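You operate a simulated robot arm through the tools that you are given. There is no shell and no other tool.

You are at the controls of a simulated robot arm. One attempt, no reset.

## Task
Get the master gauge out of the blue drawer and stand it on the green mat.
Fine: close the drawer and lock it again with the black key. Where these are worked on the way, their far stop is far enough and under half their travel is too little: black key, blue drawer.

Only the result counts: the job must be done as asked and must still hold three seconds after the hand-in. Knocking over, shifting, dropping, spilling or breaking anything else fails it.

## Robot
A 6-joint arm with a two-finger gripper, fixed in place. Base frame: the origin is on the floor under the middle of its stand, x ahead of it, y to its left, z up. Units: cm, degrees, N and s.
It reaches about 94 cm from its shoulder. Its first joint turns from -166.0 to 166.0 degrees. Payload 2.54 kg.
The TCP is the grasp point between the finger pads, 3 cm short of the fingertips. In the tool frame z runs along the fingers and y along their closing line. The gripper opens to 11.6 cm; its body begins 9.5 cm behind the TCP.
Orientation is that of the tool frame in the base frame, as a unit quaternion [w, x, y, z]. With the fingers straight down and closing along the base's y, the tool's x points along the base's -x, its y along +y and its z along -z.

## Interface
- The arm moves only by the tool step_arm. Its argument "moves" is a list of rows, each a list of 6 numbers: the shift along the tool's x, y, z in units of 30 mm (1.0 is 30 mm), then the turn, a rotation vector about the tool's x, y, z in units of 8 degrees (1.0 is 8 degrees). In form: [[x, y, z, rx, ry, rz], ...]. A call has 1 to 20 rows; each row shifts and turns the commanded pose from where the row before left it, along the tool's axes as they then stand. "gripper" is the closure, from 0 (fully open) to 1 (shut), set as the call begins (left out, the last holds). A call with a number of a shift or a turn outside -1 to 1 is refused whole. Each row takes 0.2 s and may step no farther than 5 cm and 8.6 degrees from the row before; otherwise, or with a gripper value out of range, the whole call is refused. A pose out of reach is approached as far as the arm can. The call stops where the force on the tool passes 90 N (or 10 N more than at its start, if that is more) or the arm is blocked; 0.2 s more then pass. The fingers move at their own pace (about 7.2 cm/s each) and stop on an object; they squeeze with about 42 N. The grip force told is the motor's: it shows also when the fingers shut on nothing. Time passes only in rows, and 0.2 s behind the last, so rows that do not move let the fingers close. It gives the time, the measured TCP pose, the force on the tool (base axes), the opening and the grip force at its end, in the units of the frame above (readings bear some noise), with the torque about the TCP (base axes, N m) and any sound that the robot's microphone picked up, and new pictures: "pictures" is both (left out), scene, wrist or none.
- Cameras (640 x 400 px; columns grow to the right, rows downward): "scene" is fixed at [5.11, 65.06, 143.83]; the picture's right is [-0.61, -0.79, 0.00], its down [-0.52, 0.40, -0.75] and it looks along [0.60, -0.46, -0.66] (base axes); focal length 343 px, centre (320, 200). "wrist" rides on the gripper at [6.9, -1.5, -12.2] in the tool frame; the picture's right is [0.21, 0.98, 0.00], its down [-0.83, 0.18, -0.53] and it looks along [-0.52, 0.11, 0.85] (tool axes); focal length 251 px, centre (320, 200). There is no depth. A picture from a camera that has moved, and an enlarged one, comes with that camera's place and axes in the base frame and with its lens.
- close_up(camera, box): a new picture of the part [left, top, right, bottom] of that camera's present view, enlarged. No time passes.
- close_job(): hands the job in; it is judged then, once.

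Places have to be worked out from the pictures, the camera data and where the tool is seen. Open the gripper and draw the arm clear of the work before you hand the job in, unless the task says otherwise.

The tools are called after "Emit:" as a command line: name --pt "numbers of a row" for each row, then --argument value for the rest, lists and objects as JSON in quotes. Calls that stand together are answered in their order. step_arm: Moves the arm, as the interface text tells. Its arguments: {"type":"object","properties":{"moves":{"type":"array"},"gripper":{"type":"number"},"pictures":{"type":"string","enum":["both","scene","wrist","none"]}},"required":["moves"]} The other tools are called the same way: close_up (camera, box) takes an enlarged picture of a part of a camera's view; close_job () hands the job in.

At the start:

```text
clock: 0.0
ee_pos: [22.76, 34.84, 115.05]
ee_rot: [0.0, -0.001, 1.0, 0.001]
force: [0.1, -0.2, 1.3]
ft_torque: [0.02, -0.03, -0.01]
width: 11.62
grasp_force: 0.0
```

scene: 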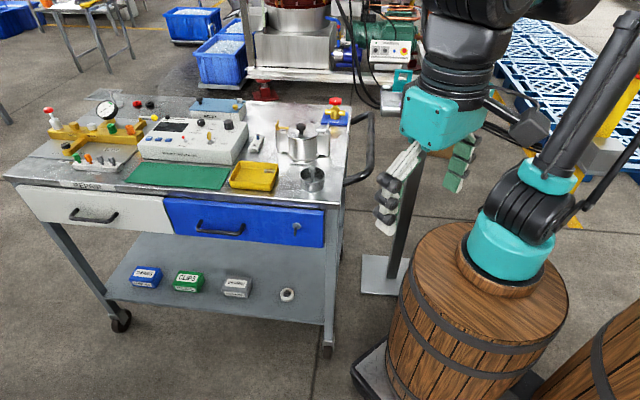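
wrist: 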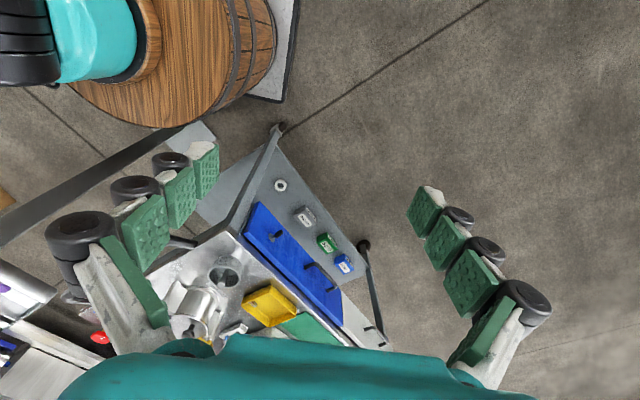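

I start by looking closer at the trolley, the drawer and the key before moving anything.

Emit:
close_up --camera "scene" --box '[150, 80, 390, 260]'

Emit:
close_up --camera "scene" --box '[0, 80, 240, 260]'

Emit:
close_up --camera "scene" --box '[100, 220, 340, 360]'

Emit:
close_up --camera "wrist" --box '[150, 150, 400, 360]'

```text
2.22 times, centred on (270, 170) of scene
camera zoom: at [5.11, 65.06, 143.83], right [-0.61, -0.79, 0.0], down [-0.52, 0.4, -0.75], along [0.6, -0.46, -0.66], focal length 762 px, centre (431, 267)
```

zoom: 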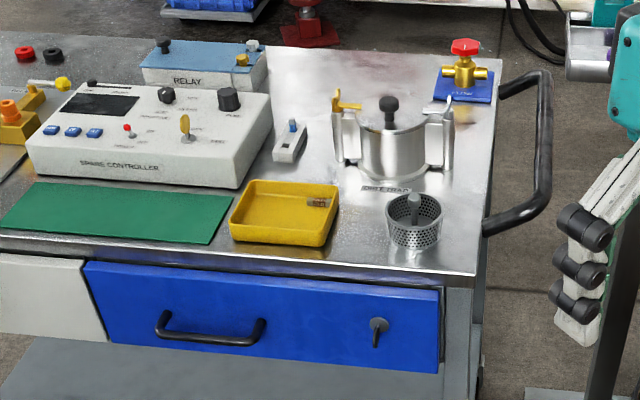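

```text
2.22 times, centred on (120, 170) of scene
camera zoom: at [5.11, 65.06, 143.83], right [-0.61, -0.79, 0.0], down [-0.52, 0.4, -0.75], along [0.6, -0.46, -0.66], focal length 762 px, centre (764, 267)
```

zoom: 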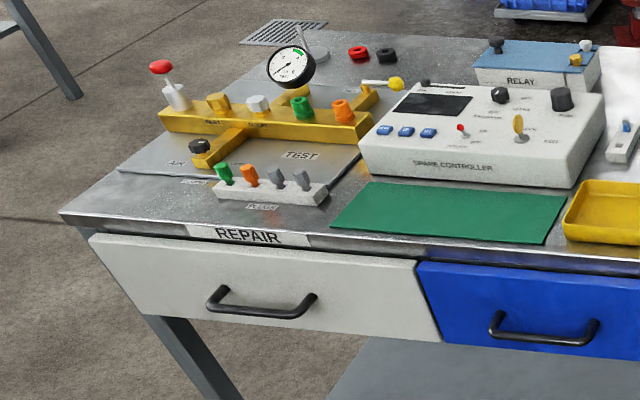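

```text
2.67 times, centred on (220, 290) of scene
camera zoom: at [5.11, 65.06, 143.83], right [-0.61, -0.79, 0.0], down [-0.52, 0.4, -0.75], along [0.6, -0.46, -0.66], focal length 915 px, centre (587, -40)
```

zoom: 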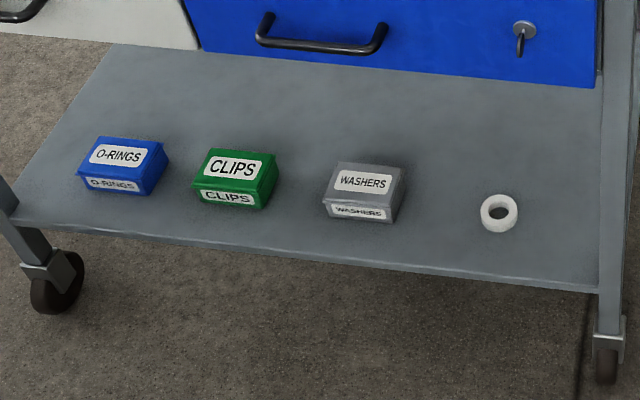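

```text
1.90 times, centred on (275, 255) of wrist
camera zoom: at [15.83, 33.33, 127.25], right [-0.22, 0.98, 0.0], down [0.83, 0.18, 0.53], along [0.52, 0.12, -0.85], focal length 479 px, centre (406, 95)
```

zoom: 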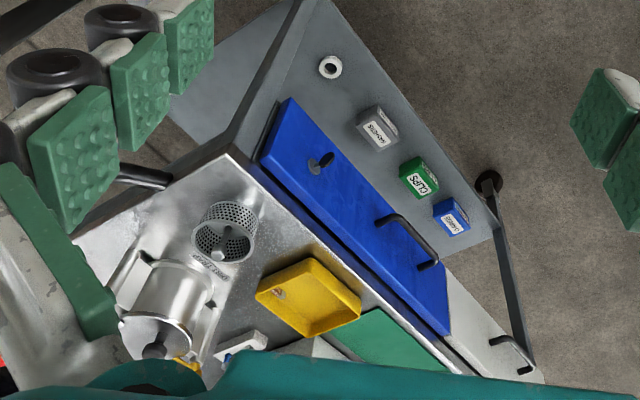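

The key sits in the lock at the right of the blue drawer, roughly (59, 31, 78), with the drawer face running along (0.66, 0.75). I zoom in further on the key, handle and the mat.

Emit:
close_up --camera "scene" --box '[270, 205, 334, 245]'

Emit:
close_up --camera "scene" --box '[160, 190, 256, 250]'

Emit:
close_up --camera "wrist" --box '[235, 195, 331, 255]'

Emit:
close_up --camera "scene" --box '[360, 0, 640, 400]'

```text
10.00 times, centred on (302, 225) of scene
camera zoom: at [5.11, 65.06, 143.83], right [-0.61, -0.79, 0.0], down [-0.52, 0.4, -0.75], along [0.6, -0.46, -0.66], focal length 3431 px, centre (500, -50)
```

zoom: 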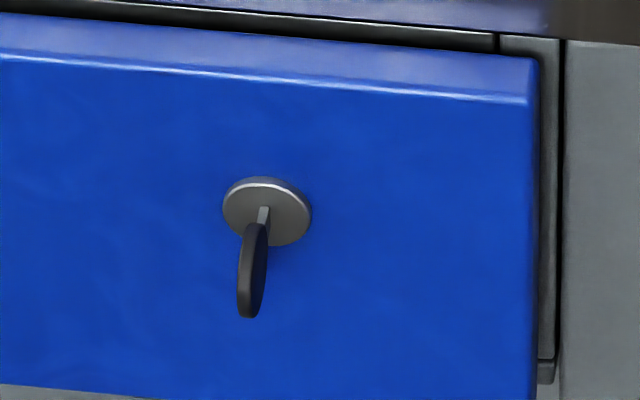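

```text
6.67 times, centred on (208, 220) of scene
camera zoom: at [5.11, 65.06, 143.83], right [-0.61, -0.79, 0.0], down [-0.52, 0.4, -0.75], along [0.6, -0.46, -0.66], focal length 2288 px, centre (1067, 67)
```

zoom: 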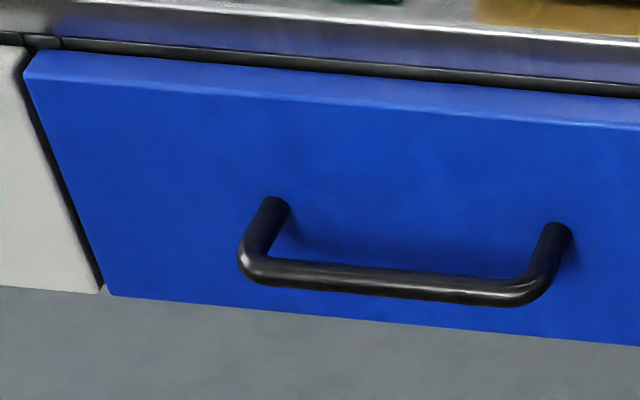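

```text
6.67 times, centred on (283, 225) of wrist
camera zoom: at [15.83, 33.33, 127.25], right [-0.22, 0.98, 0.0], down [0.83, 0.18, 0.53], along [0.52, 0.12, -0.85], focal length 1676 px, centre (567, 33)
```

zoom: 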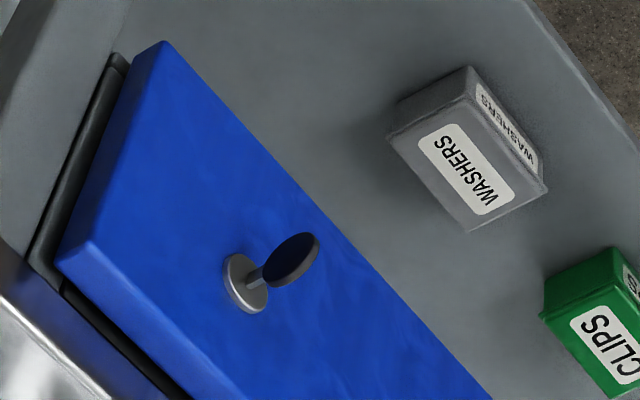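

```text
1.00 times, centred on (500, 200) of scene (not enlarged: the box is as wide or as high as the picture)
camera zoom: at [5.11, 65.06, 143.83], right [-0.61, -0.79, 0.0], down [-0.52, 0.4, -0.75], along [0.6, -0.46, -0.66], focal length 343 px, centre (140, 200)
```

zoom: 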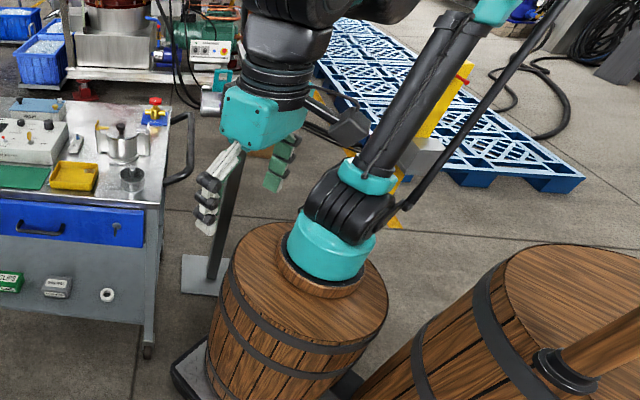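

The drawer face lies at 45°: its outward normal is about (-0.71, 0.71), the key bow is at about (59.0, 31.8, 77.2) and the handle bar centre at about (73.4, 47.5, 75.4). I first yaw the tool by 45° so that its closing line runs along the drawer face.

Emit:
step_arm --pt "0 0 0 0 0 0.9375" --pt "0 0 0 0 0 0.9375" --pt "0 0 0 0 0 0.9375" --pt "0 0 0 0 0 0.9375" --pt "0 0 0 0 0 0.9375" --pt "0 0 0 0 0 0.9375" --pictures "both"

```text
clock: 1.4
ee_pos: [22.81, 34.88, 115.12]
ee_rot: [-0.001, 0.383, 0.924, 0.0]
force: [0.0, -0.6, -0.2]
ft_torque: [0.01, -0.02, -0.01]
width: 11.61
grasp_force: 0.0
camera wrist: at [16.79, 38.66, 127.23], right [0.54, 0.84, 0.0], down [0.71, -0.46, 0.53], along [0.45, -0.29, -0.85], focal length 251 px, centre (320, 200)
```

scene: 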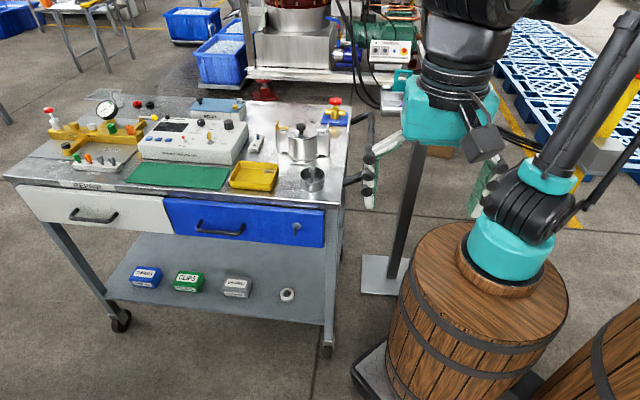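
wrist: 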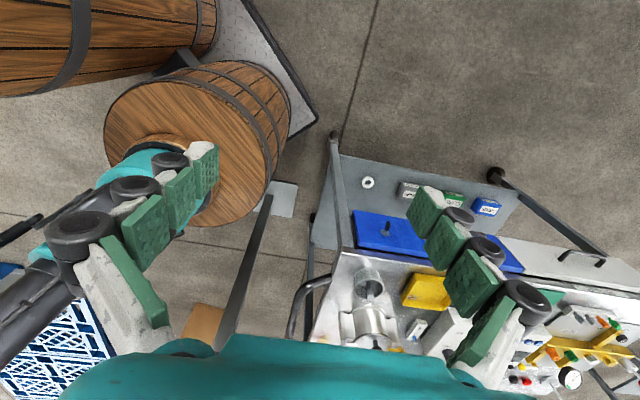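

The yaw is right (tool y along the face). Now I move over to the staging area in front of the drawer, still high.

Emit:
step_arm --pt "-0.44 0.98 0.6 0 0 0" --pt "-0.44 0.98 0.6 0 0 0" --pt "-0.44 0.98 0.6 0 0 0" --pt "-0.44 0.98 0.6 0 0 0" --pt "-0.44 0.98 0.6 0 0 0" --pt "-0.44 0.98 0.6 0 0 0" --pt "-0.44 0.98 0.6 0 0 0" --pt "-0.44 0.98 0.6 0 0 0" --pictures "both"

```text
clock: 3.2
ee_pos: [46.99, 44.08, 100.71]
ee_rot: [-0.001, 0.382, 0.924, 0.0]
force: [-0.4, -0.8, -1.2]
ft_torque: [0.03, -0.02, -0.01]
width: 11.59
grasp_force: 0.2
camera wrist: at [40.91, 47.83, 112.77], right [0.54, 0.84, 0.0], down [0.71, -0.46, 0.53], along [0.45, -0.29, -0.85], focal length 251 px, centre (320, 200)
```

scene: 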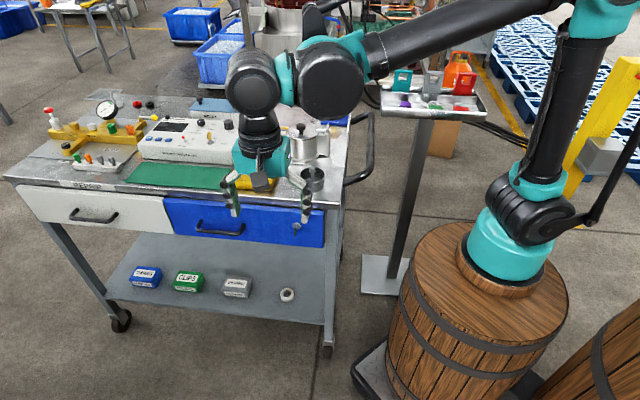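
wrist: 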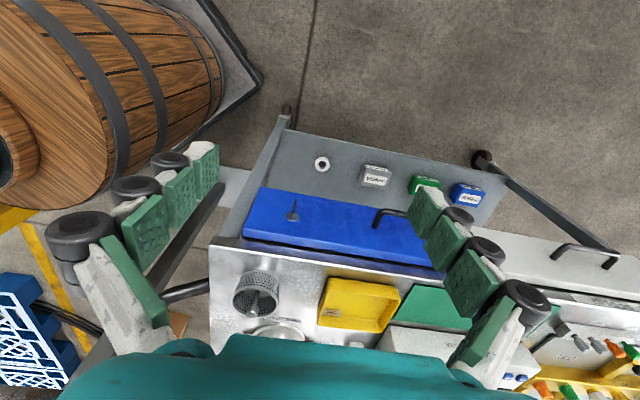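

The tool is in front of the key at e≈64.4, n≈-2. Now I tilt the tool in two stages so the fingers point horizontally at the drawer face.

Emit:
step_arm --pt "0 0 0 0 -0.9375 0" --pt "0 0 0 0 -0.9375 0" --pt "0 0 0 0 -0.9375 0" --pt "0 0 0 0 -0.9375 0" --pt "0 0 0 0 -0.9375 0" --pt "0 0 0 0 -0.9375 0" --pictures "both"

```text
clock: 4.6
ee_pos: [46.89, 43.93, 100.7]
ee_rot: [0.354, 0.353, 0.853, -0.146]
force: [-0.4, -0.6, 0.6]
ft_torque: [0.04, 0.02, 0.06]
width: 11.57
grasp_force: 0.1
camera wrist: at [36.22, 52.5, 104.39], right [0.58, 0.8, -0.15], down [0.27, -0.02, 0.96], along [0.76, -0.6, -0.23], focal length 251 px, centre (320, 200)
```

scene: 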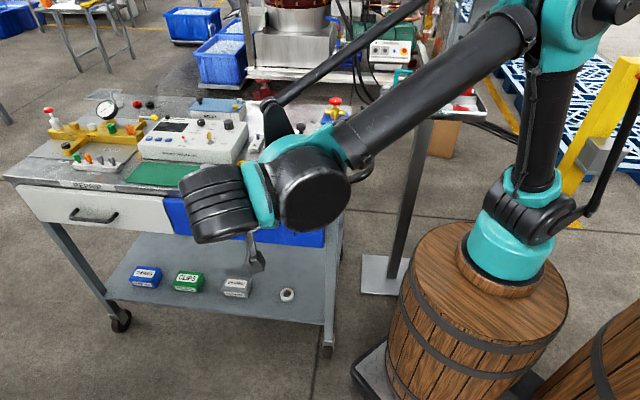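
wrist: 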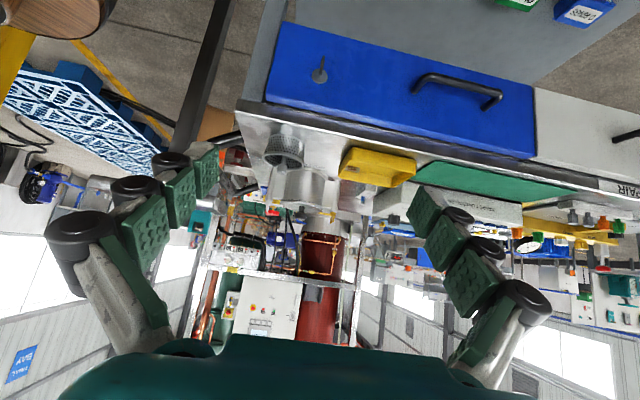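

Tilting works without trouble; I continue the remaining 45°.

Emit:
step_arm --pt "0 0 0 0 -0.9375 0" --pt "0 0 0 0 -0.9375 0" --pt "0 0 0 0 -0.9375 0" --pt "0 0 0 0 -0.9375 0" --pt "0 0 0 0 -0.9375 0" --pt "0 0 0 0 -0.9375 0" --pictures "both"

```text
clock: 6.0
ee_pos: [60.12, 40.58, 100.71]
ee_rot: [0.656, 0.267, 0.653, -0.268]
force: [0.1, -0.1, 0.1]
ft_torque: [-0.01, 0.01, 0.02]
width: 11.62
grasp_force: 0.1
out of reach, approached as far as the arm can: row 1, 2, 3, 4, 5, 6
camera wrist: at [50.33, 48.02, 93.75], right [0.68, 0.7, -0.21], down [-0.25, 0.5, 0.83], along [0.68, -0.51, 0.52], focal length 251 px, centre (320, 200)
```

scene: 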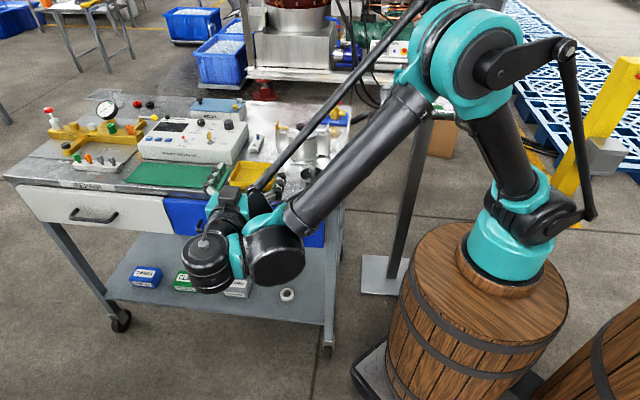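
wrist: 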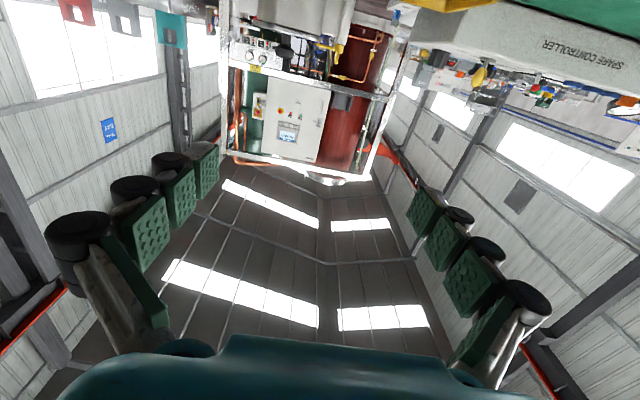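

The last rotation was reported out of reach in position: the tool is horizontal but slid to (60.1, 40.6, 100.7). I make one small downward step to learn where the commanded pose now stands.

Emit:
step_arm --pt "1 0 0 0 0 0" --pictures "none"

```text
clock: 6.4
ee_pos: [60.21, 40.55, 97.64]
ee_rot: [0.654, 0.268, 0.654, -0.268]
force: [-0.4, 0.0, -0.8]
ft_torque: [-0.01, 0.01, 0.04]
width: 11.59
grasp_force: 0.2
```

The commanded pose follows the reached pose. I go down and sideways toward the key, staying clear of the face.

Emit:
step_arm --pt "0.97 -0.333 -0.1 0 0 0" --pt "0.97 -0.333 -0.1 0 0 0" --pt "0.97 -0.333 -0.1 0 0 0" --pt "0.97 -0.333 -0.1 0 0 0" --pictures "both"

```text
clock: 7.4
ee_pos: [59.18, 37.7, 86.02]
ee_rot: [0.654, 0.269, 0.655, -0.268]
force: [-0.8, -0.5, 0.9]
ft_torque: [-0.05, 0.0, 0.0]
width: 11.62
grasp_force: 0.0
out of reach, approached as far as the arm can: row 1, 2, 3, 4
camera wrist: at [49.36, 45.11, 79.07], right [0.69, 0.7, -0.21], down [-0.25, 0.5, 0.83], along [0.68, -0.51, 0.52], focal length 251 px, centre (320, 200)
```

scene: 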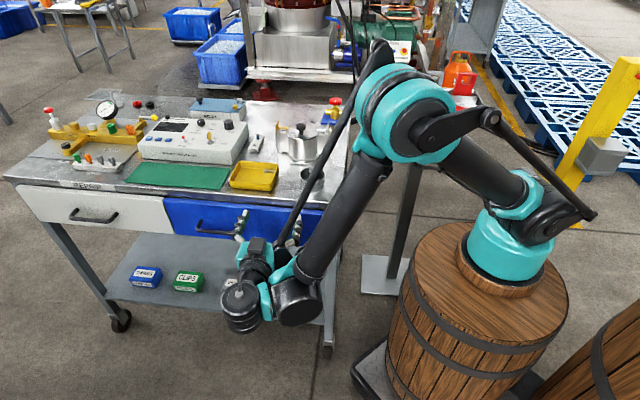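
wrist: 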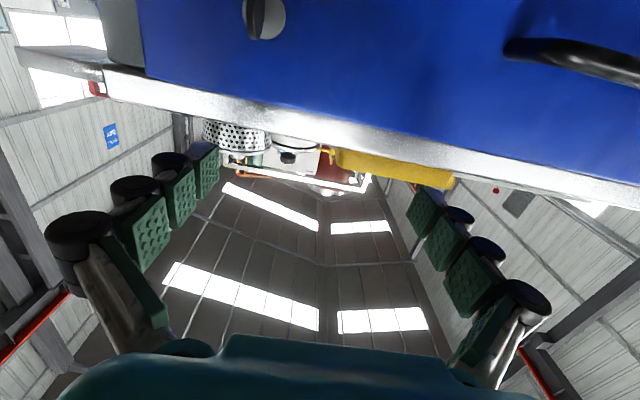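

At (59.2, 37.7, 86.0) the arm sits on a reach boundary (tool heading versus arm azimuth). The key spot needs the TCP closer to the face, which should be inside the limit; I go sideways and forward slightly, then down, with the key passing between the open fingers.

Emit:
step_arm --pt "0 -0.7 0.25 0 0 0" --pt "0 -0.7 0.25 0 0 0" --pt "0.9 0 0 0 0 0" --pt "0.9 0 0 0 0 0" --pictures "both"

```text
clock: 8.4
ee_pos: [57.76, 33.52, 80.66]
ee_rot: [0.653, 0.269, 0.655, -0.268]
force: [0.2, 0.1, -0.1]
ft_torque: [0.01, 0.02, 0.03]
width: 11.57
grasp_force: 0.1
out of reach, approached as far as the arm can: row 2
camera wrist: at [48.0, 40.91, 73.68], right [0.69, 0.69, -0.21], down [-0.25, 0.5, 0.83], along [0.68, -0.51, 0.52], focal length 251 px, centre (320, 200)
```

scene: 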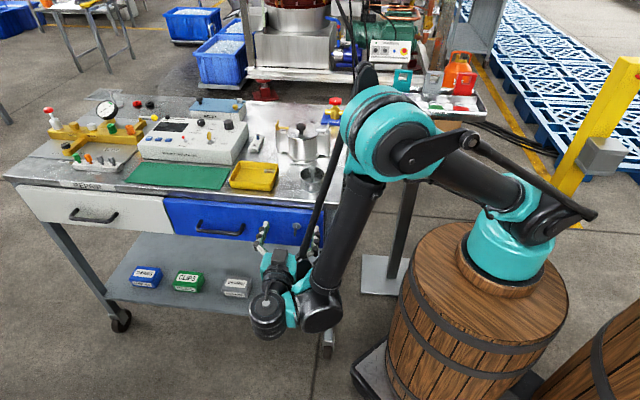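
wrist: 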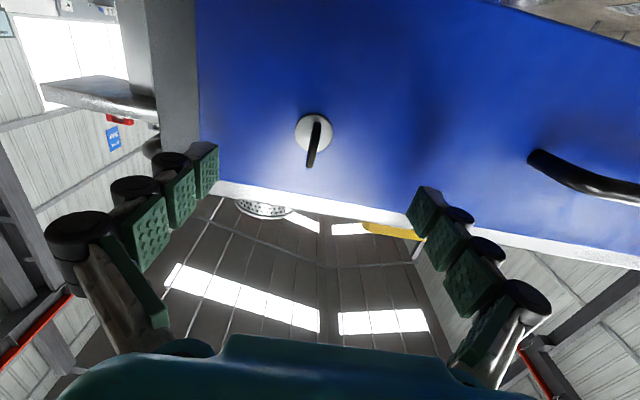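

The key now stands between the open fingers in the wrist view. I zoom in to fix its place accurately before lowering the last bit.

Emit:
close_up --camera "wrist" --box '[256, 90, 384, 170]'

Emit:
close_up --camera "scene" --box '[240, 200, 352, 270]'

```text
5.00 times, centred on (320, 130) of wrist
camera zoom: at [48.0, 40.91, 73.68], right [0.69, 0.69, -0.21], down [-0.25, 0.5, 0.83], along [0.68, -0.51, 0.52], focal length 1257 px, centre (320, 550)
```

zoom: 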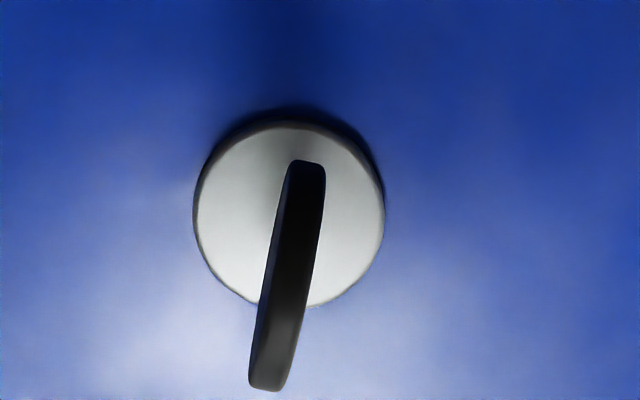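

```text
5.71 times, centred on (296, 235) of scene
camera zoom: at [5.11, 65.06, 143.83], right [-0.61, -0.79, 0.0], down [-0.52, 0.4, -0.75], along [0.6, -0.46, -0.66], focal length 1961 px, centre (457, 0)
```

zoom: 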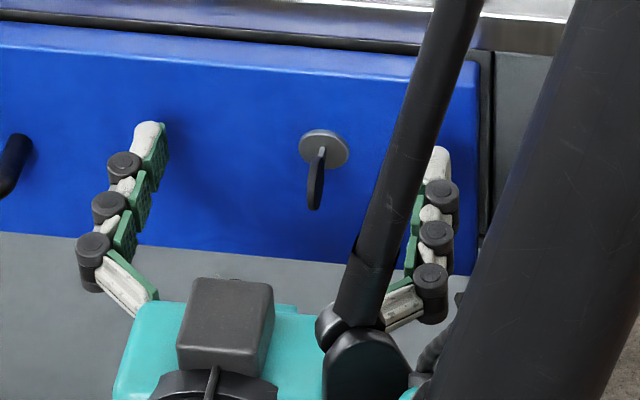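

From this close view the key axis lies about 1.9 cm below and 0.8 cm to the -y side of the TCP line (key ≈ e 63.7, z 78.8), with the bow about 2.9 cm off the face. I centre on it with the tips staying about 1 cm short of the face.

Emit:
step_arm --pt "0.62 -0.27 0.0 0 0 0" --pt "0 0 0.25 0 0 0" --pictures "both"

Emit:
close_up --camera "wrist" --box '[240, 80, 400, 180]'

Emit:
close_up --camera "scene" --box '[240, 200, 352, 270]'

```text
clock: 9.0
ee_pos: [58.14, 32.42, 78.79]
ee_rot: [0.654, 0.27, 0.654, -0.269]
force: [1.2, 0.0, 0.3]
ft_torque: [-0.03, -0.01, -0.02]
width: 11.61
grasp_force: 0.0
out of reach, approached as far as the arm can: row 1
camera wrist: at [48.24, 39.82, 71.77], right [0.69, 0.69, -0.21], down [-0.25, 0.5, 0.83], along [0.68, -0.52, 0.52], focal length 251 px, centre (320, 200)
```

scene: 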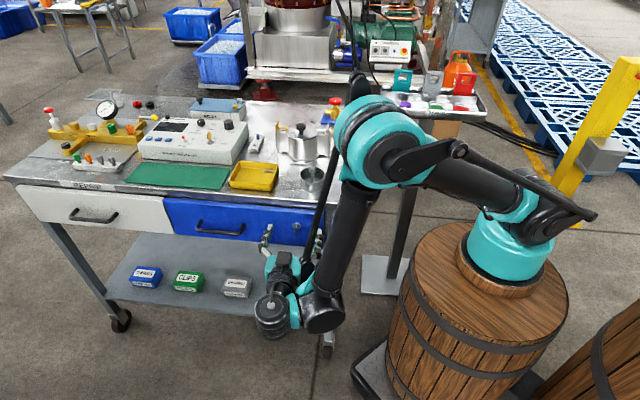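
wrist: 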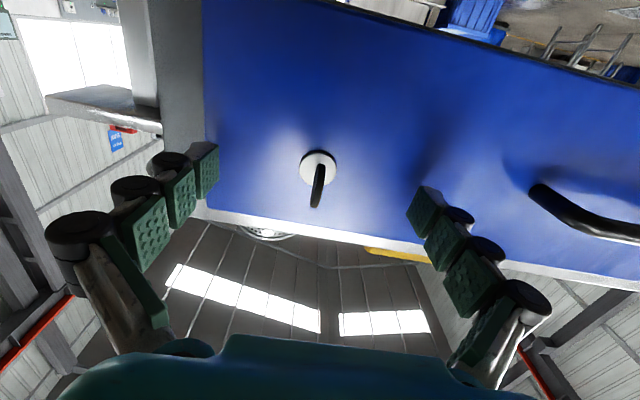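

```text
4.00 times, centred on (320, 130) of wrist
camera zoom: at [48.24, 39.82, 71.77], right [0.69, 0.69, -0.21], down [-0.25, 0.5, 0.83], along [0.68, -0.52, 0.52], focal length 1006 px, centre (320, 480)
```

zoom: 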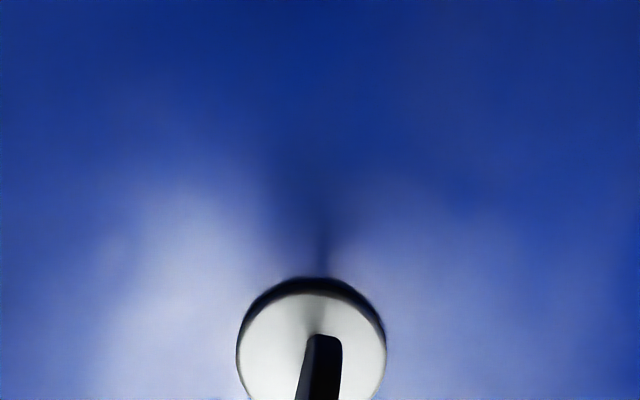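

```text
5.71 times, centred on (296, 235) of scene
camera zoom: at [5.11, 65.06, 143.83], right [-0.61, -0.79, 0.0], down [-0.52, 0.4, -0.75], along [0.6, -0.46, -0.66], focal length 1961 px, centre (457, 0)
```

zoom: 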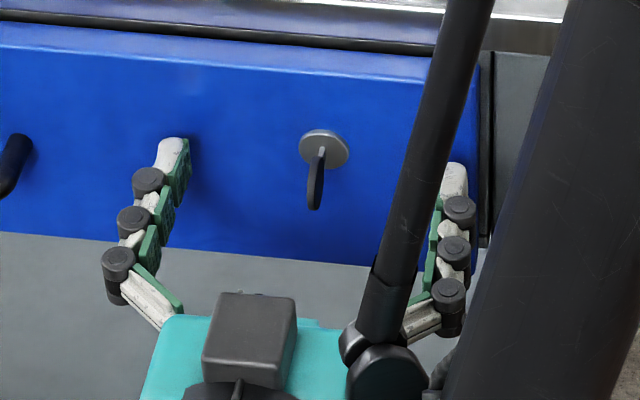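

The key axis is centred on the tool line (within ~0.15 cm). I close the fingers on the bow.

Emit:
step_arm --pt "0 -0.04 0 0 0 0" --pt "0 0 0 0 0 0" --pt "0 0 0 0 0 0" --pt "0 0 0 0 0 0" --pt "0 0 0 0 0 0" --pt "0 0 0 0 0 0" --gripper 1 --pictures "both"

Emit:
close_up --camera "wrist" --box '[220, 120, 420, 245]'

Emit:
close_up --camera "scene" --box '[240, 200, 352, 270]'

```text
clock: 10.1
ee_pos: [57.39, 32.76, 78.77]
ee_rot: [0.653, 0.269, 0.654, -0.27]
force: [-59.3, 37.6, 2.2]
ft_torque: [0.26, 0.22, -1.14]
width: 2.14
grasp_force: 42.3
stopped in row 5: the force on the tool passed its limit at 104 N (the readings are from after the stop); the commanded pose is now the measured one
camera wrist: at [47.69, 40.08, 71.85], right [0.69, 0.69, -0.21], down [-0.25, 0.5, 0.83], along [0.68, -0.51, 0.52], focal length 251 px, centre (320, 200)
```

scene: 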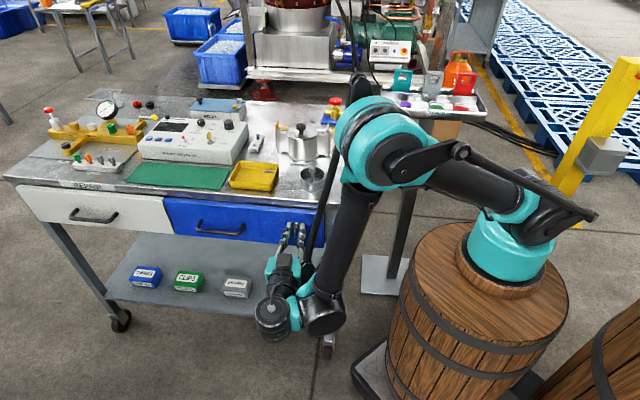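
wrist: 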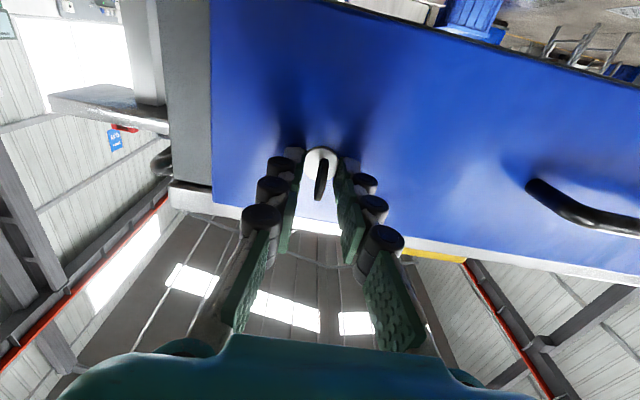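

```text
3.20 times, centred on (320, 182) of wrist
camera zoom: at [47.69, 40.08, 71.85], right [0.69, 0.69, -0.21], down [-0.25, 0.5, 0.83], along [0.68, -0.51, 0.52], focal length 805 px, centre (320, 256)
```

zoom: 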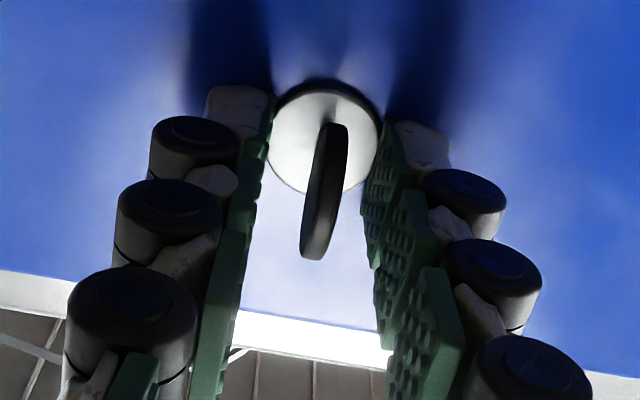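

```text
5.71 times, centred on (296, 235) of scene
camera zoom: at [5.11, 65.06, 143.83], right [-0.61, -0.79, 0.0], down [-0.52, 0.4, -0.75], along [0.6, -0.46, -0.66], focal length 1961 px, centre (457, 0)
```

zoom: 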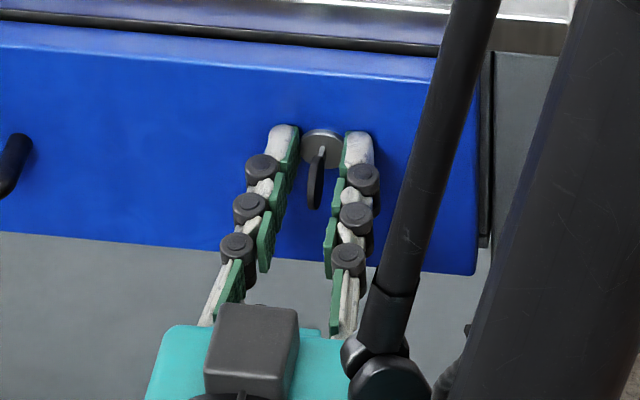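

The tips reached farther when closed and pressed on the lock plate (≈68 N along the normal), so the call stopped. I open a little, then back off about 1.2 cm from the face.

Emit:
step_arm --pt "0 0 0 0 0 0" --pt "0 0 -0.2 0 0 0" --pt "0 0 -0.2 0 0 0" --gripper 0.6 --pictures "wrist"

Emit:
close_up --camera "wrist" --box '[220, 120, 420, 245]'

Emit:
close_up --camera "scene" --box '[240, 200, 352, 270]'

```text
clock: 10.8
ee_pos: [57.56, 32.97, 78.85]
ee_rot: [0.654, 0.268, 0.655, -0.268]
force: [-1.3, 1.2, -0.7]
ft_torque: [-0.02, -0.01, 0.01]
width: 4.67
grasp_force: 0.1
out of reach, approached as far as the arm can: row 3
camera wrist: at [47.66, 40.42, 71.83], right [0.68, 0.7, -0.21], down [-0.25, 0.5, 0.83], along [0.68, -0.51, 0.52], focal length 251 px, centre (320, 200)
```

wrist: 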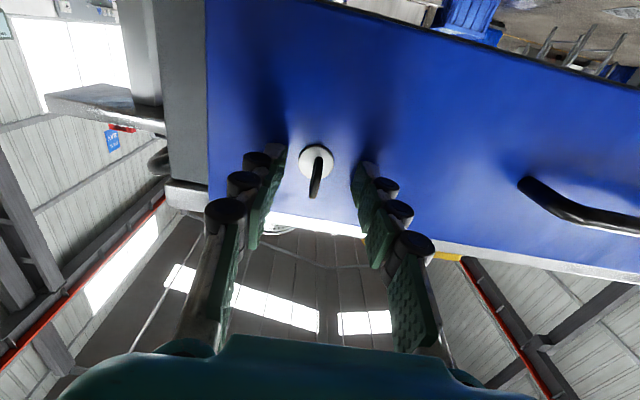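

```text
3.20 times, centred on (320, 182) of wrist
camera zoom: at [47.66, 40.42, 71.83], right [0.68, 0.7, -0.21], down [-0.25, 0.5, 0.83], along [0.68, -0.51, 0.52], focal length 805 px, centre (320, 256)
```

zoom: 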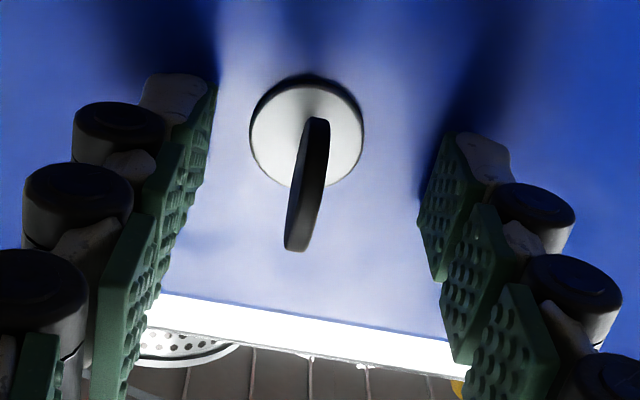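

```text
5.71 times, centred on (296, 235) of scene
camera zoom: at [5.11, 65.06, 143.83], right [-0.61, -0.79, 0.0], down [-0.52, 0.4, -0.75], along [0.6, -0.46, -0.66], focal length 1961 px, centre (457, 0)
```

zoom: 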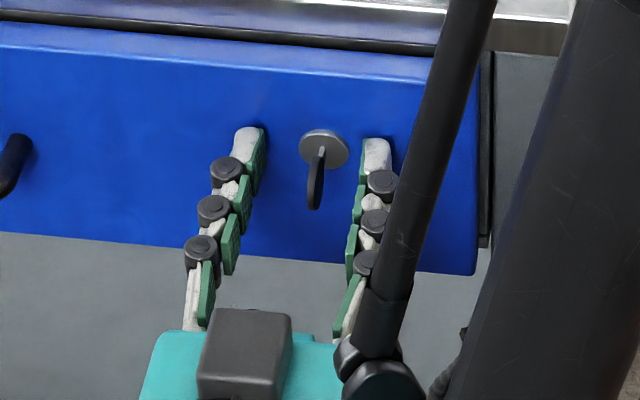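

The arm is on its reach boundary again, so I yaw the tool 4° (allowed by the wide key grip) and retreat another centimetre, re-centring on the key.

Emit:
step_arm --pt "0 0 0 -0.5 0 0" --pt "0 -0.1 -0.36 0 0 0" --pictures "wrist"

Emit:
close_up --camera "wrist" --box '[220, 120, 420, 245]'

```text
clock: 11.4
ee_pos: [56.74, 34.16, 79.23]
ee_rot: [0.663, 0.247, 0.663, -0.246]
force: [0.0, -1.1, 0.3]
ft_torque: [-0.03, 0.0, 0.03]
width: 4.63
grasp_force: 0.1
out of reach, approached as far as the arm can: row 1
camera wrist: at [46.42, 40.97, 72.27], right [0.64, 0.74, -0.21], down [-0.28, 0.49, 0.83], along [0.71, -0.47, 0.52], focal length 251 px, centre (320, 200)
```

wrist: 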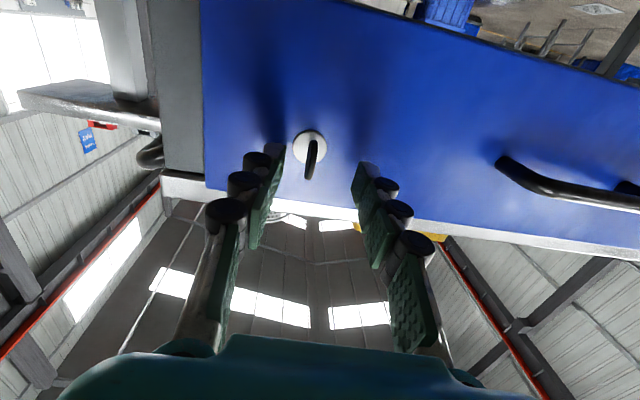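

```text
3.20 times, centred on (320, 182) of wrist
camera zoom: at [46.42, 40.97, 72.27], right [0.64, 0.74, -0.21], down [-0.28, 0.49, 0.83], along [0.71, -0.47, 0.52], focal length 805 px, centre (320, 256)
```

zoom: 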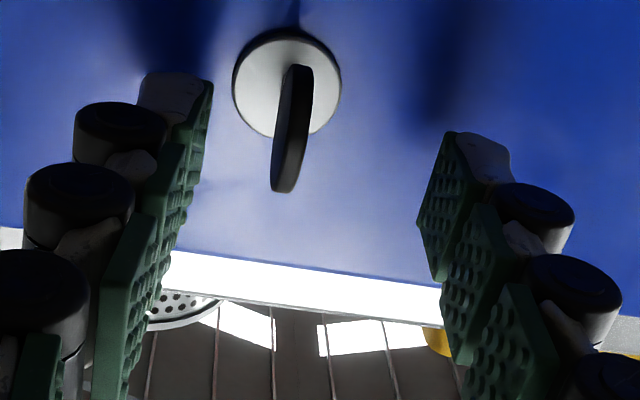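

The key axis is now 0.4 cm lower and 0.7 cm to -y of the finger centre line. I correct that.

Emit:
step_arm --pt "0.13 -0.235 0.08 0 0 0" --pictures "wrist"

Emit:
close_up --camera "wrist" --box '[220, 120, 420, 245]'

```text
clock: 11.8
ee_pos: [56.46, 34.11, 79.04]
ee_rot: [0.662, 0.248, 0.663, -0.247]
force: [-0.2, 0.2, 0.6]
ft_torque: [-0.02, -0.03, 0.01]
width: 4.63
grasp_force: 0.0
out of reach, approached as far as the arm can: row 1
camera wrist: at [46.34, 40.89, 72.23], right [0.64, 0.74, -0.21], down [-0.28, 0.49, 0.83], along [0.71, -0.47, 0.52], focal length 251 px, centre (320, 200)
```

wrist: 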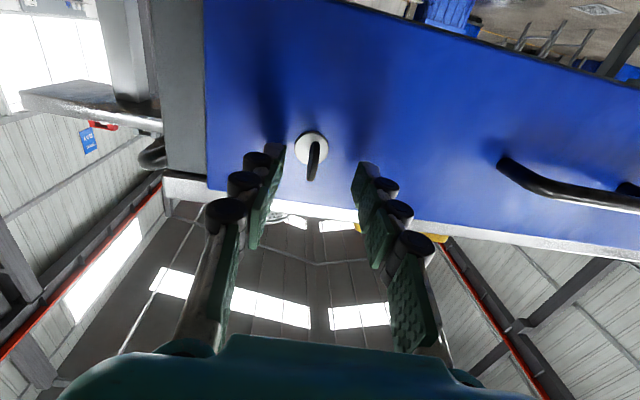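

```text
3.20 times, centred on (320, 182) of wrist
camera zoom: at [46.34, 40.89, 72.23], right [0.64, 0.74, -0.21], down [-0.28, 0.49, 0.83], along [0.71, -0.47, 0.52], focal length 805 px, centre (320, 256)
```

zoom: 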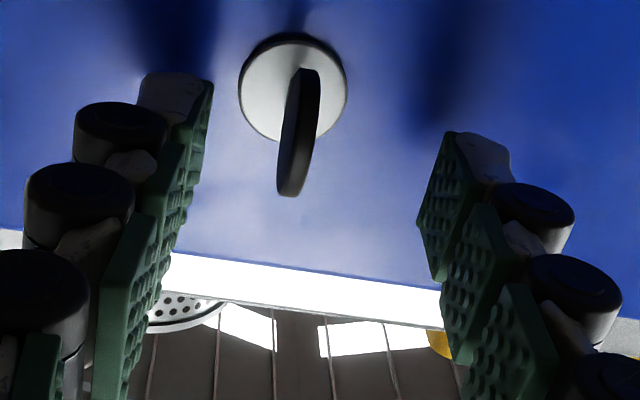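

Still sitting on the boundary, so I yaw another 3° and then re-centre on the bow in small steps.

Emit:
step_arm --pt "0 0 0 -0.4 0 0" --pt "0.06 -0.19 0.1 0 0 0" --pictures "wrist"

Emit:
close_up --camera "wrist" --box '[220, 120, 420, 245]'

```text
clock: 12.4
ee_pos: [56.91, 34.62, 79.88]
ee_rot: [0.668, 0.229, 0.67, -0.228]
force: [-0.6, 0.0, 0.5]
ft_torque: [0.0, -0.02, 0.01]
width: 4.66
grasp_force: 0.1
out of reach, approached as far as the arm can: row 1, 2
camera wrist: at [46.29, 41.02, 73.0], right [0.6, 0.77, -0.21], down [-0.31, 0.47, 0.83], along [0.74, -0.43, 0.52], focal length 251 px, centre (320, 200)
```

wrist: 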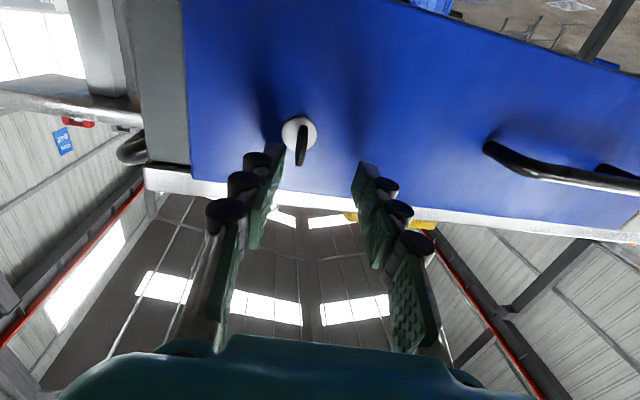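

```text
3.20 times, centred on (320, 182) of wrist
camera zoom: at [46.29, 41.02, 73.0], right [0.6, 0.77, -0.21], down [-0.31, 0.47, 0.83], along [0.74, -0.43, 0.52], focal length 805 px, centre (320, 256)
```

zoom: 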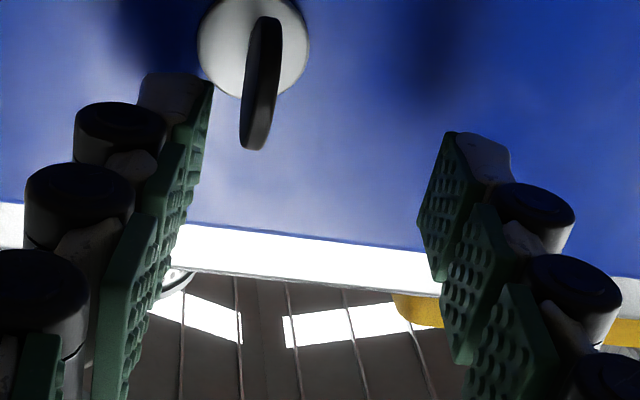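

The wrist is near a singular layout (tool sideways to the arm plane with the wrist folded the wrong way), which explains the sliding. I will back out upward off the key, return to tool-down, and come back in through a forward tilt so that the wrist axis stands vertical.

Emit:
step_arm --pt "-0.9 0 0 0 0 0" --pt "-0.9 0 0 0 0 0" --pt "-0.9 0 0 0 0 0" --pt "-0.9 0 -0.2 0 0 0" --pictures "none"

```text
clock: 13.4
ee_pos: [56.53, 35.06, 90.73]
ee_rot: [0.669, 0.229, 0.67, -0.229]
force: [0.4, 0.3, -0.2]
ft_torque: [-0.01, 0.01, -0.04]
width: 4.64
grasp_force: 0.0
```

Clear of the key. Now I tilt the tool back to pointing down.

Emit:
step_arm --pt "0 0 0 0 0.9375 0" --pt "0 0 0 0 0.9375 0" --pt "0 0 0 0 0.9375 0" --pt "0 0 0 0 0.9375 0" --pt "0 0 0 0 0.9375 0" --pt "0 0 0 0 0.9375 0" --pt "0 0 0 0 0.9375 0" --pt "0 0 0 0 0.9375 0" --pt "0 0 0 0 0.9375 0" --pt "0 0 0 0 0.9375 0" --pt "0 0 0 0 0.9375 0" --pt "0 0 0 0 0.9375 0" --pictures "scene"

```text
clock: 16.1
ee_pos: [56.47, 35.23, 90.67]
ee_rot: [-0.001, 0.323, 0.946, 0.001]
force: [-0.3, -0.5, -0.1]
ft_torque: [-0.03, -0.01, -0.04]
width: 4.65
grasp_force: 0.1
```

scene: 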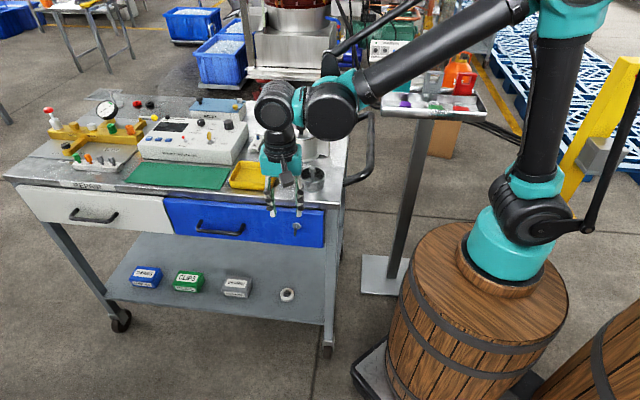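

Tool is pointing down again at (56.5, 35.2, 90.7). I move outward and up to (63, 60, 103), where there is room for the forward tilt.

Emit:
step_arm --pt "0.417 0.983 -0.51 0 0 0" --pt "0.417 0.983 -0.51 0 0 0" --pt "0.417 0.983 -0.51 0 0 0" --pt "0.417 0.983 -0.51 0 0 0" --pt "0.417 0.983 -0.51 0 0 0" --pt "0.417 0.983 -0.51 0 0 0" --pt "0.417 0.983 -0.51 0 0 0" --pt "0.417 0.983 -0.51 0 0 0" --pictures "none"

Emit:
step_arm --pt "0 0 0 -0.792 -0.501 0" --pt "0 0 0 -0.792 -0.501 0" --pt "0 0 0 -0.792 -0.501 0" --pt "0 0 0 -0.792 -0.501 0" --pt "0 0 0 -0.792 -0.501 0" --pt "0 0 0 -0.792 -0.501 0" --pictures "scene"

```text
clock: 17.9
ee_pos: [63.1, 59.8, 103.12]
ee_rot: [0.0, 0.323, 0.946, 0.001]
force: [-0.8, -0.2, 0.5]
ft_torque: [0.04, 0.0, 0.03]
width: 4.63
grasp_force: 0.0
```

```text
clock: 19.2
ee_pos: [63.0, 59.9, 103.0]
ee_rot: [0.298, 0.299, 0.874, 0.241]
force: [0.2, 0.2, 0.2]
ft_torque: [0.01, -0.01, -0.03]
width: 4.63
grasp_force: 0.1
```

scene: 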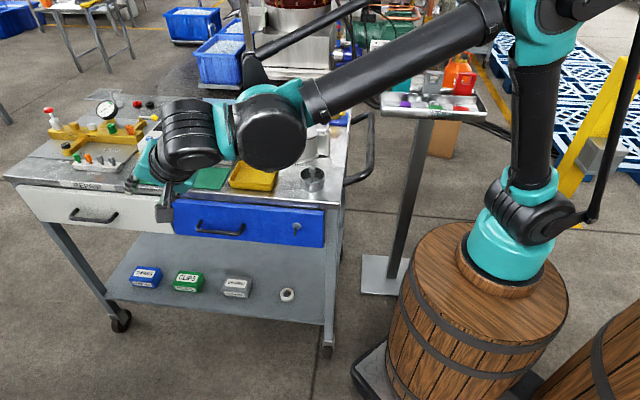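

The forward tilt goes smoothly (heading 20°, 45° down). I complete it to horizontal.

Emit:
step_arm --pt "0 0 0 -0.792 -0.501 0" --pt "0 0 0 -0.792 -0.501 0" --pt "0 0 0 -0.792 -0.501 0" --pt "0 0 0 -0.792 -0.501 0" --pt "0 0 0 -0.792 -0.501 0" --pt "0 0 0 -0.792 -0.501 0" --pictures "both"

```text
clock: 20.6
ee_pos: [62.89, 59.86, 103.08]
ee_rot: [0.551, 0.228, 0.668, 0.444]
force: [-0.5, -0.2, 0.3]
ft_torque: [0.04, 0.02, -0.03]
width: 4.67
grasp_force: 0.0
camera wrist: at [49.78, 60.42, 97.98], right [-0.24, 0.66, 0.71], down [-0.3, -0.75, 0.59], along [0.92, -0.07, 0.38], focal length 251 px, centre (320, 200)
```

scene: 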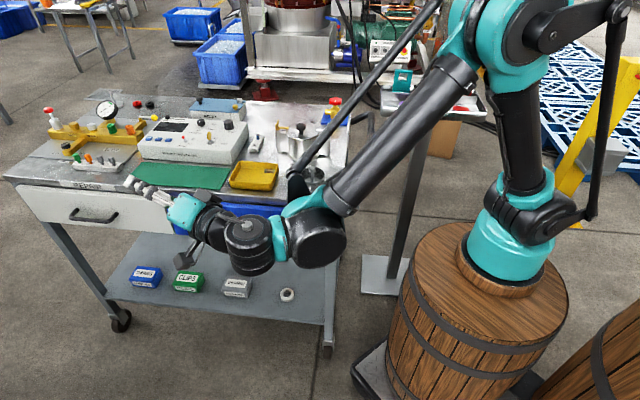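
wrist: 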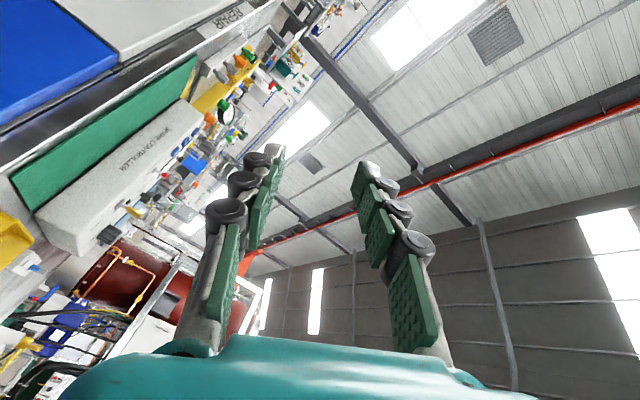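

The tool is horizontal with the wrist axis vertical now. I swing the heading from 20° toward -45° about the wrist, half way first.

Emit:
step_arm --pt "-0.76 -0.48 0 0.482 -0.762 0" --pt "-0.76 -0.48 0 0.482 -0.762 0" --pt "-0.76 -0.48 0 0.482 -0.762 0" --pt "-0.76 -0.48 0 0.482 -0.762 0" --pt "-0.76 -0.48 0 0.482 -0.762 0" --pictures "scene"

Emit:
step_arm --pt "-0.76 -0.48 -0.1 0.482 -0.762 0" --pt "-0.76 -0.48 -0.1 0.482 -0.762 0" --pt "-0.76 -0.48 -0.1 0.482 -0.762 0" --pt "-0.76 -0.48 -0.1 0.482 -0.762 0" --pictures "both"

```text
clock: 21.9
ee_pos: [64.29, 46.54, 103.0]
ee_rot: [0.66, 0.426, 0.565, 0.251]
force: [0.1, 0.3, -0.3]
ft_torque: [-0.04, 0.02, 0.02]
width: 4.61
grasp_force: 0.0
```

scene: 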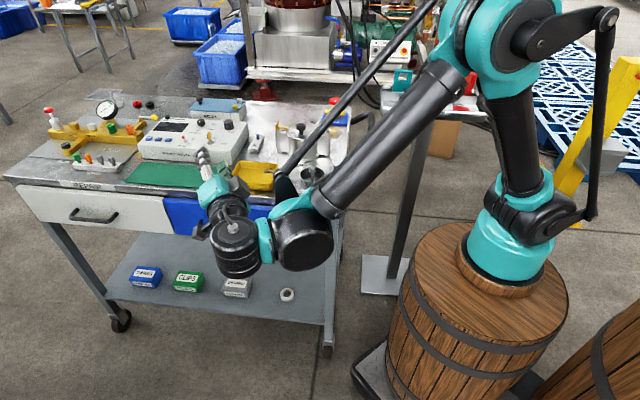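

```text
clock: 22.9
ee_pos: [59.07, 37.53, 102.89]
ee_rot: [0.702, 0.552, 0.443, 0.079]
force: [-0.5, -0.3, 0.3]
ft_torque: [0.0, 0.02, 0.04]
width: 4.65
grasp_force: 0.0
out of reach, approached as far as the arm can: row 4
camera wrist: at [53.94, 49.6, 98.0], right [0.5, 0.5, 0.71], down [-0.8, -0.05, 0.6], along [0.33, -0.87, 0.37], focal length 251 px, centre (320, 200)
```

scene: 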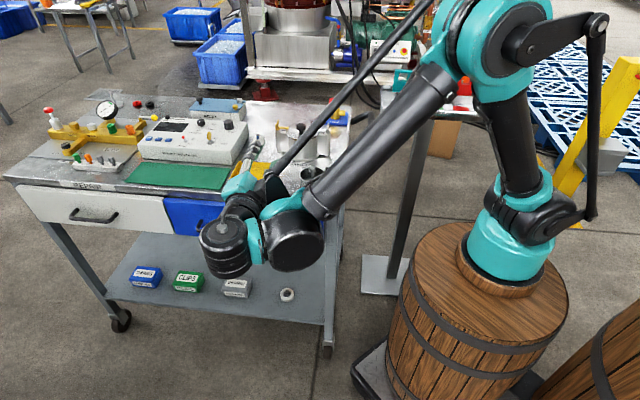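
wrist: 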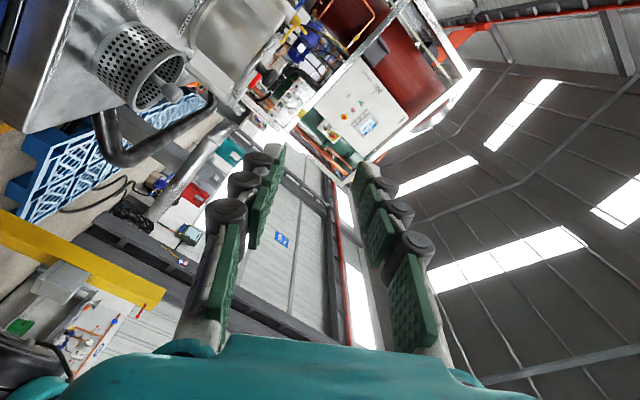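

I'm on the same joint limit as before at heading -45° horizontal, so I'll use a slight downward pitch, which relaxes it while keeping the pads parallel to the key bow. First roll so the closing line is along the face, then pitch down about 15°.

Emit:
step_arm --pt "0 0 0 0 0 -0.9" --pt "0 0 0 0 0 -0.9" --pt "0 0 0 0 0 -0.9" --pt "0 0 0 0 0 -0.9" --pt "0 0 0 0 0 -0.9" --pt "0 0 0 0 0 -0.9" --pt "0 0 0 0 0 -0.9" --pt "0 0 0 0 0 -0.9" --pt "0 0 0 0 0.94 0" --pt "0 0 0 0 0.94 0" --pictures "scene"

```text
clock: 25.1
ee_pos: [59.28, 37.43, 102.95]
ee_rot: [0.561, 0.304, 0.734, -0.232]
force: [0.0, 0.0, -0.4]
ft_torque: [0.0, 0.03, -0.01]
width: 4.65
grasp_force: 0.0
```

scene: 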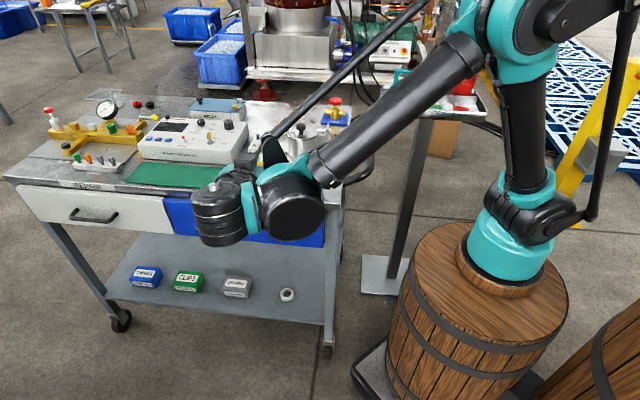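

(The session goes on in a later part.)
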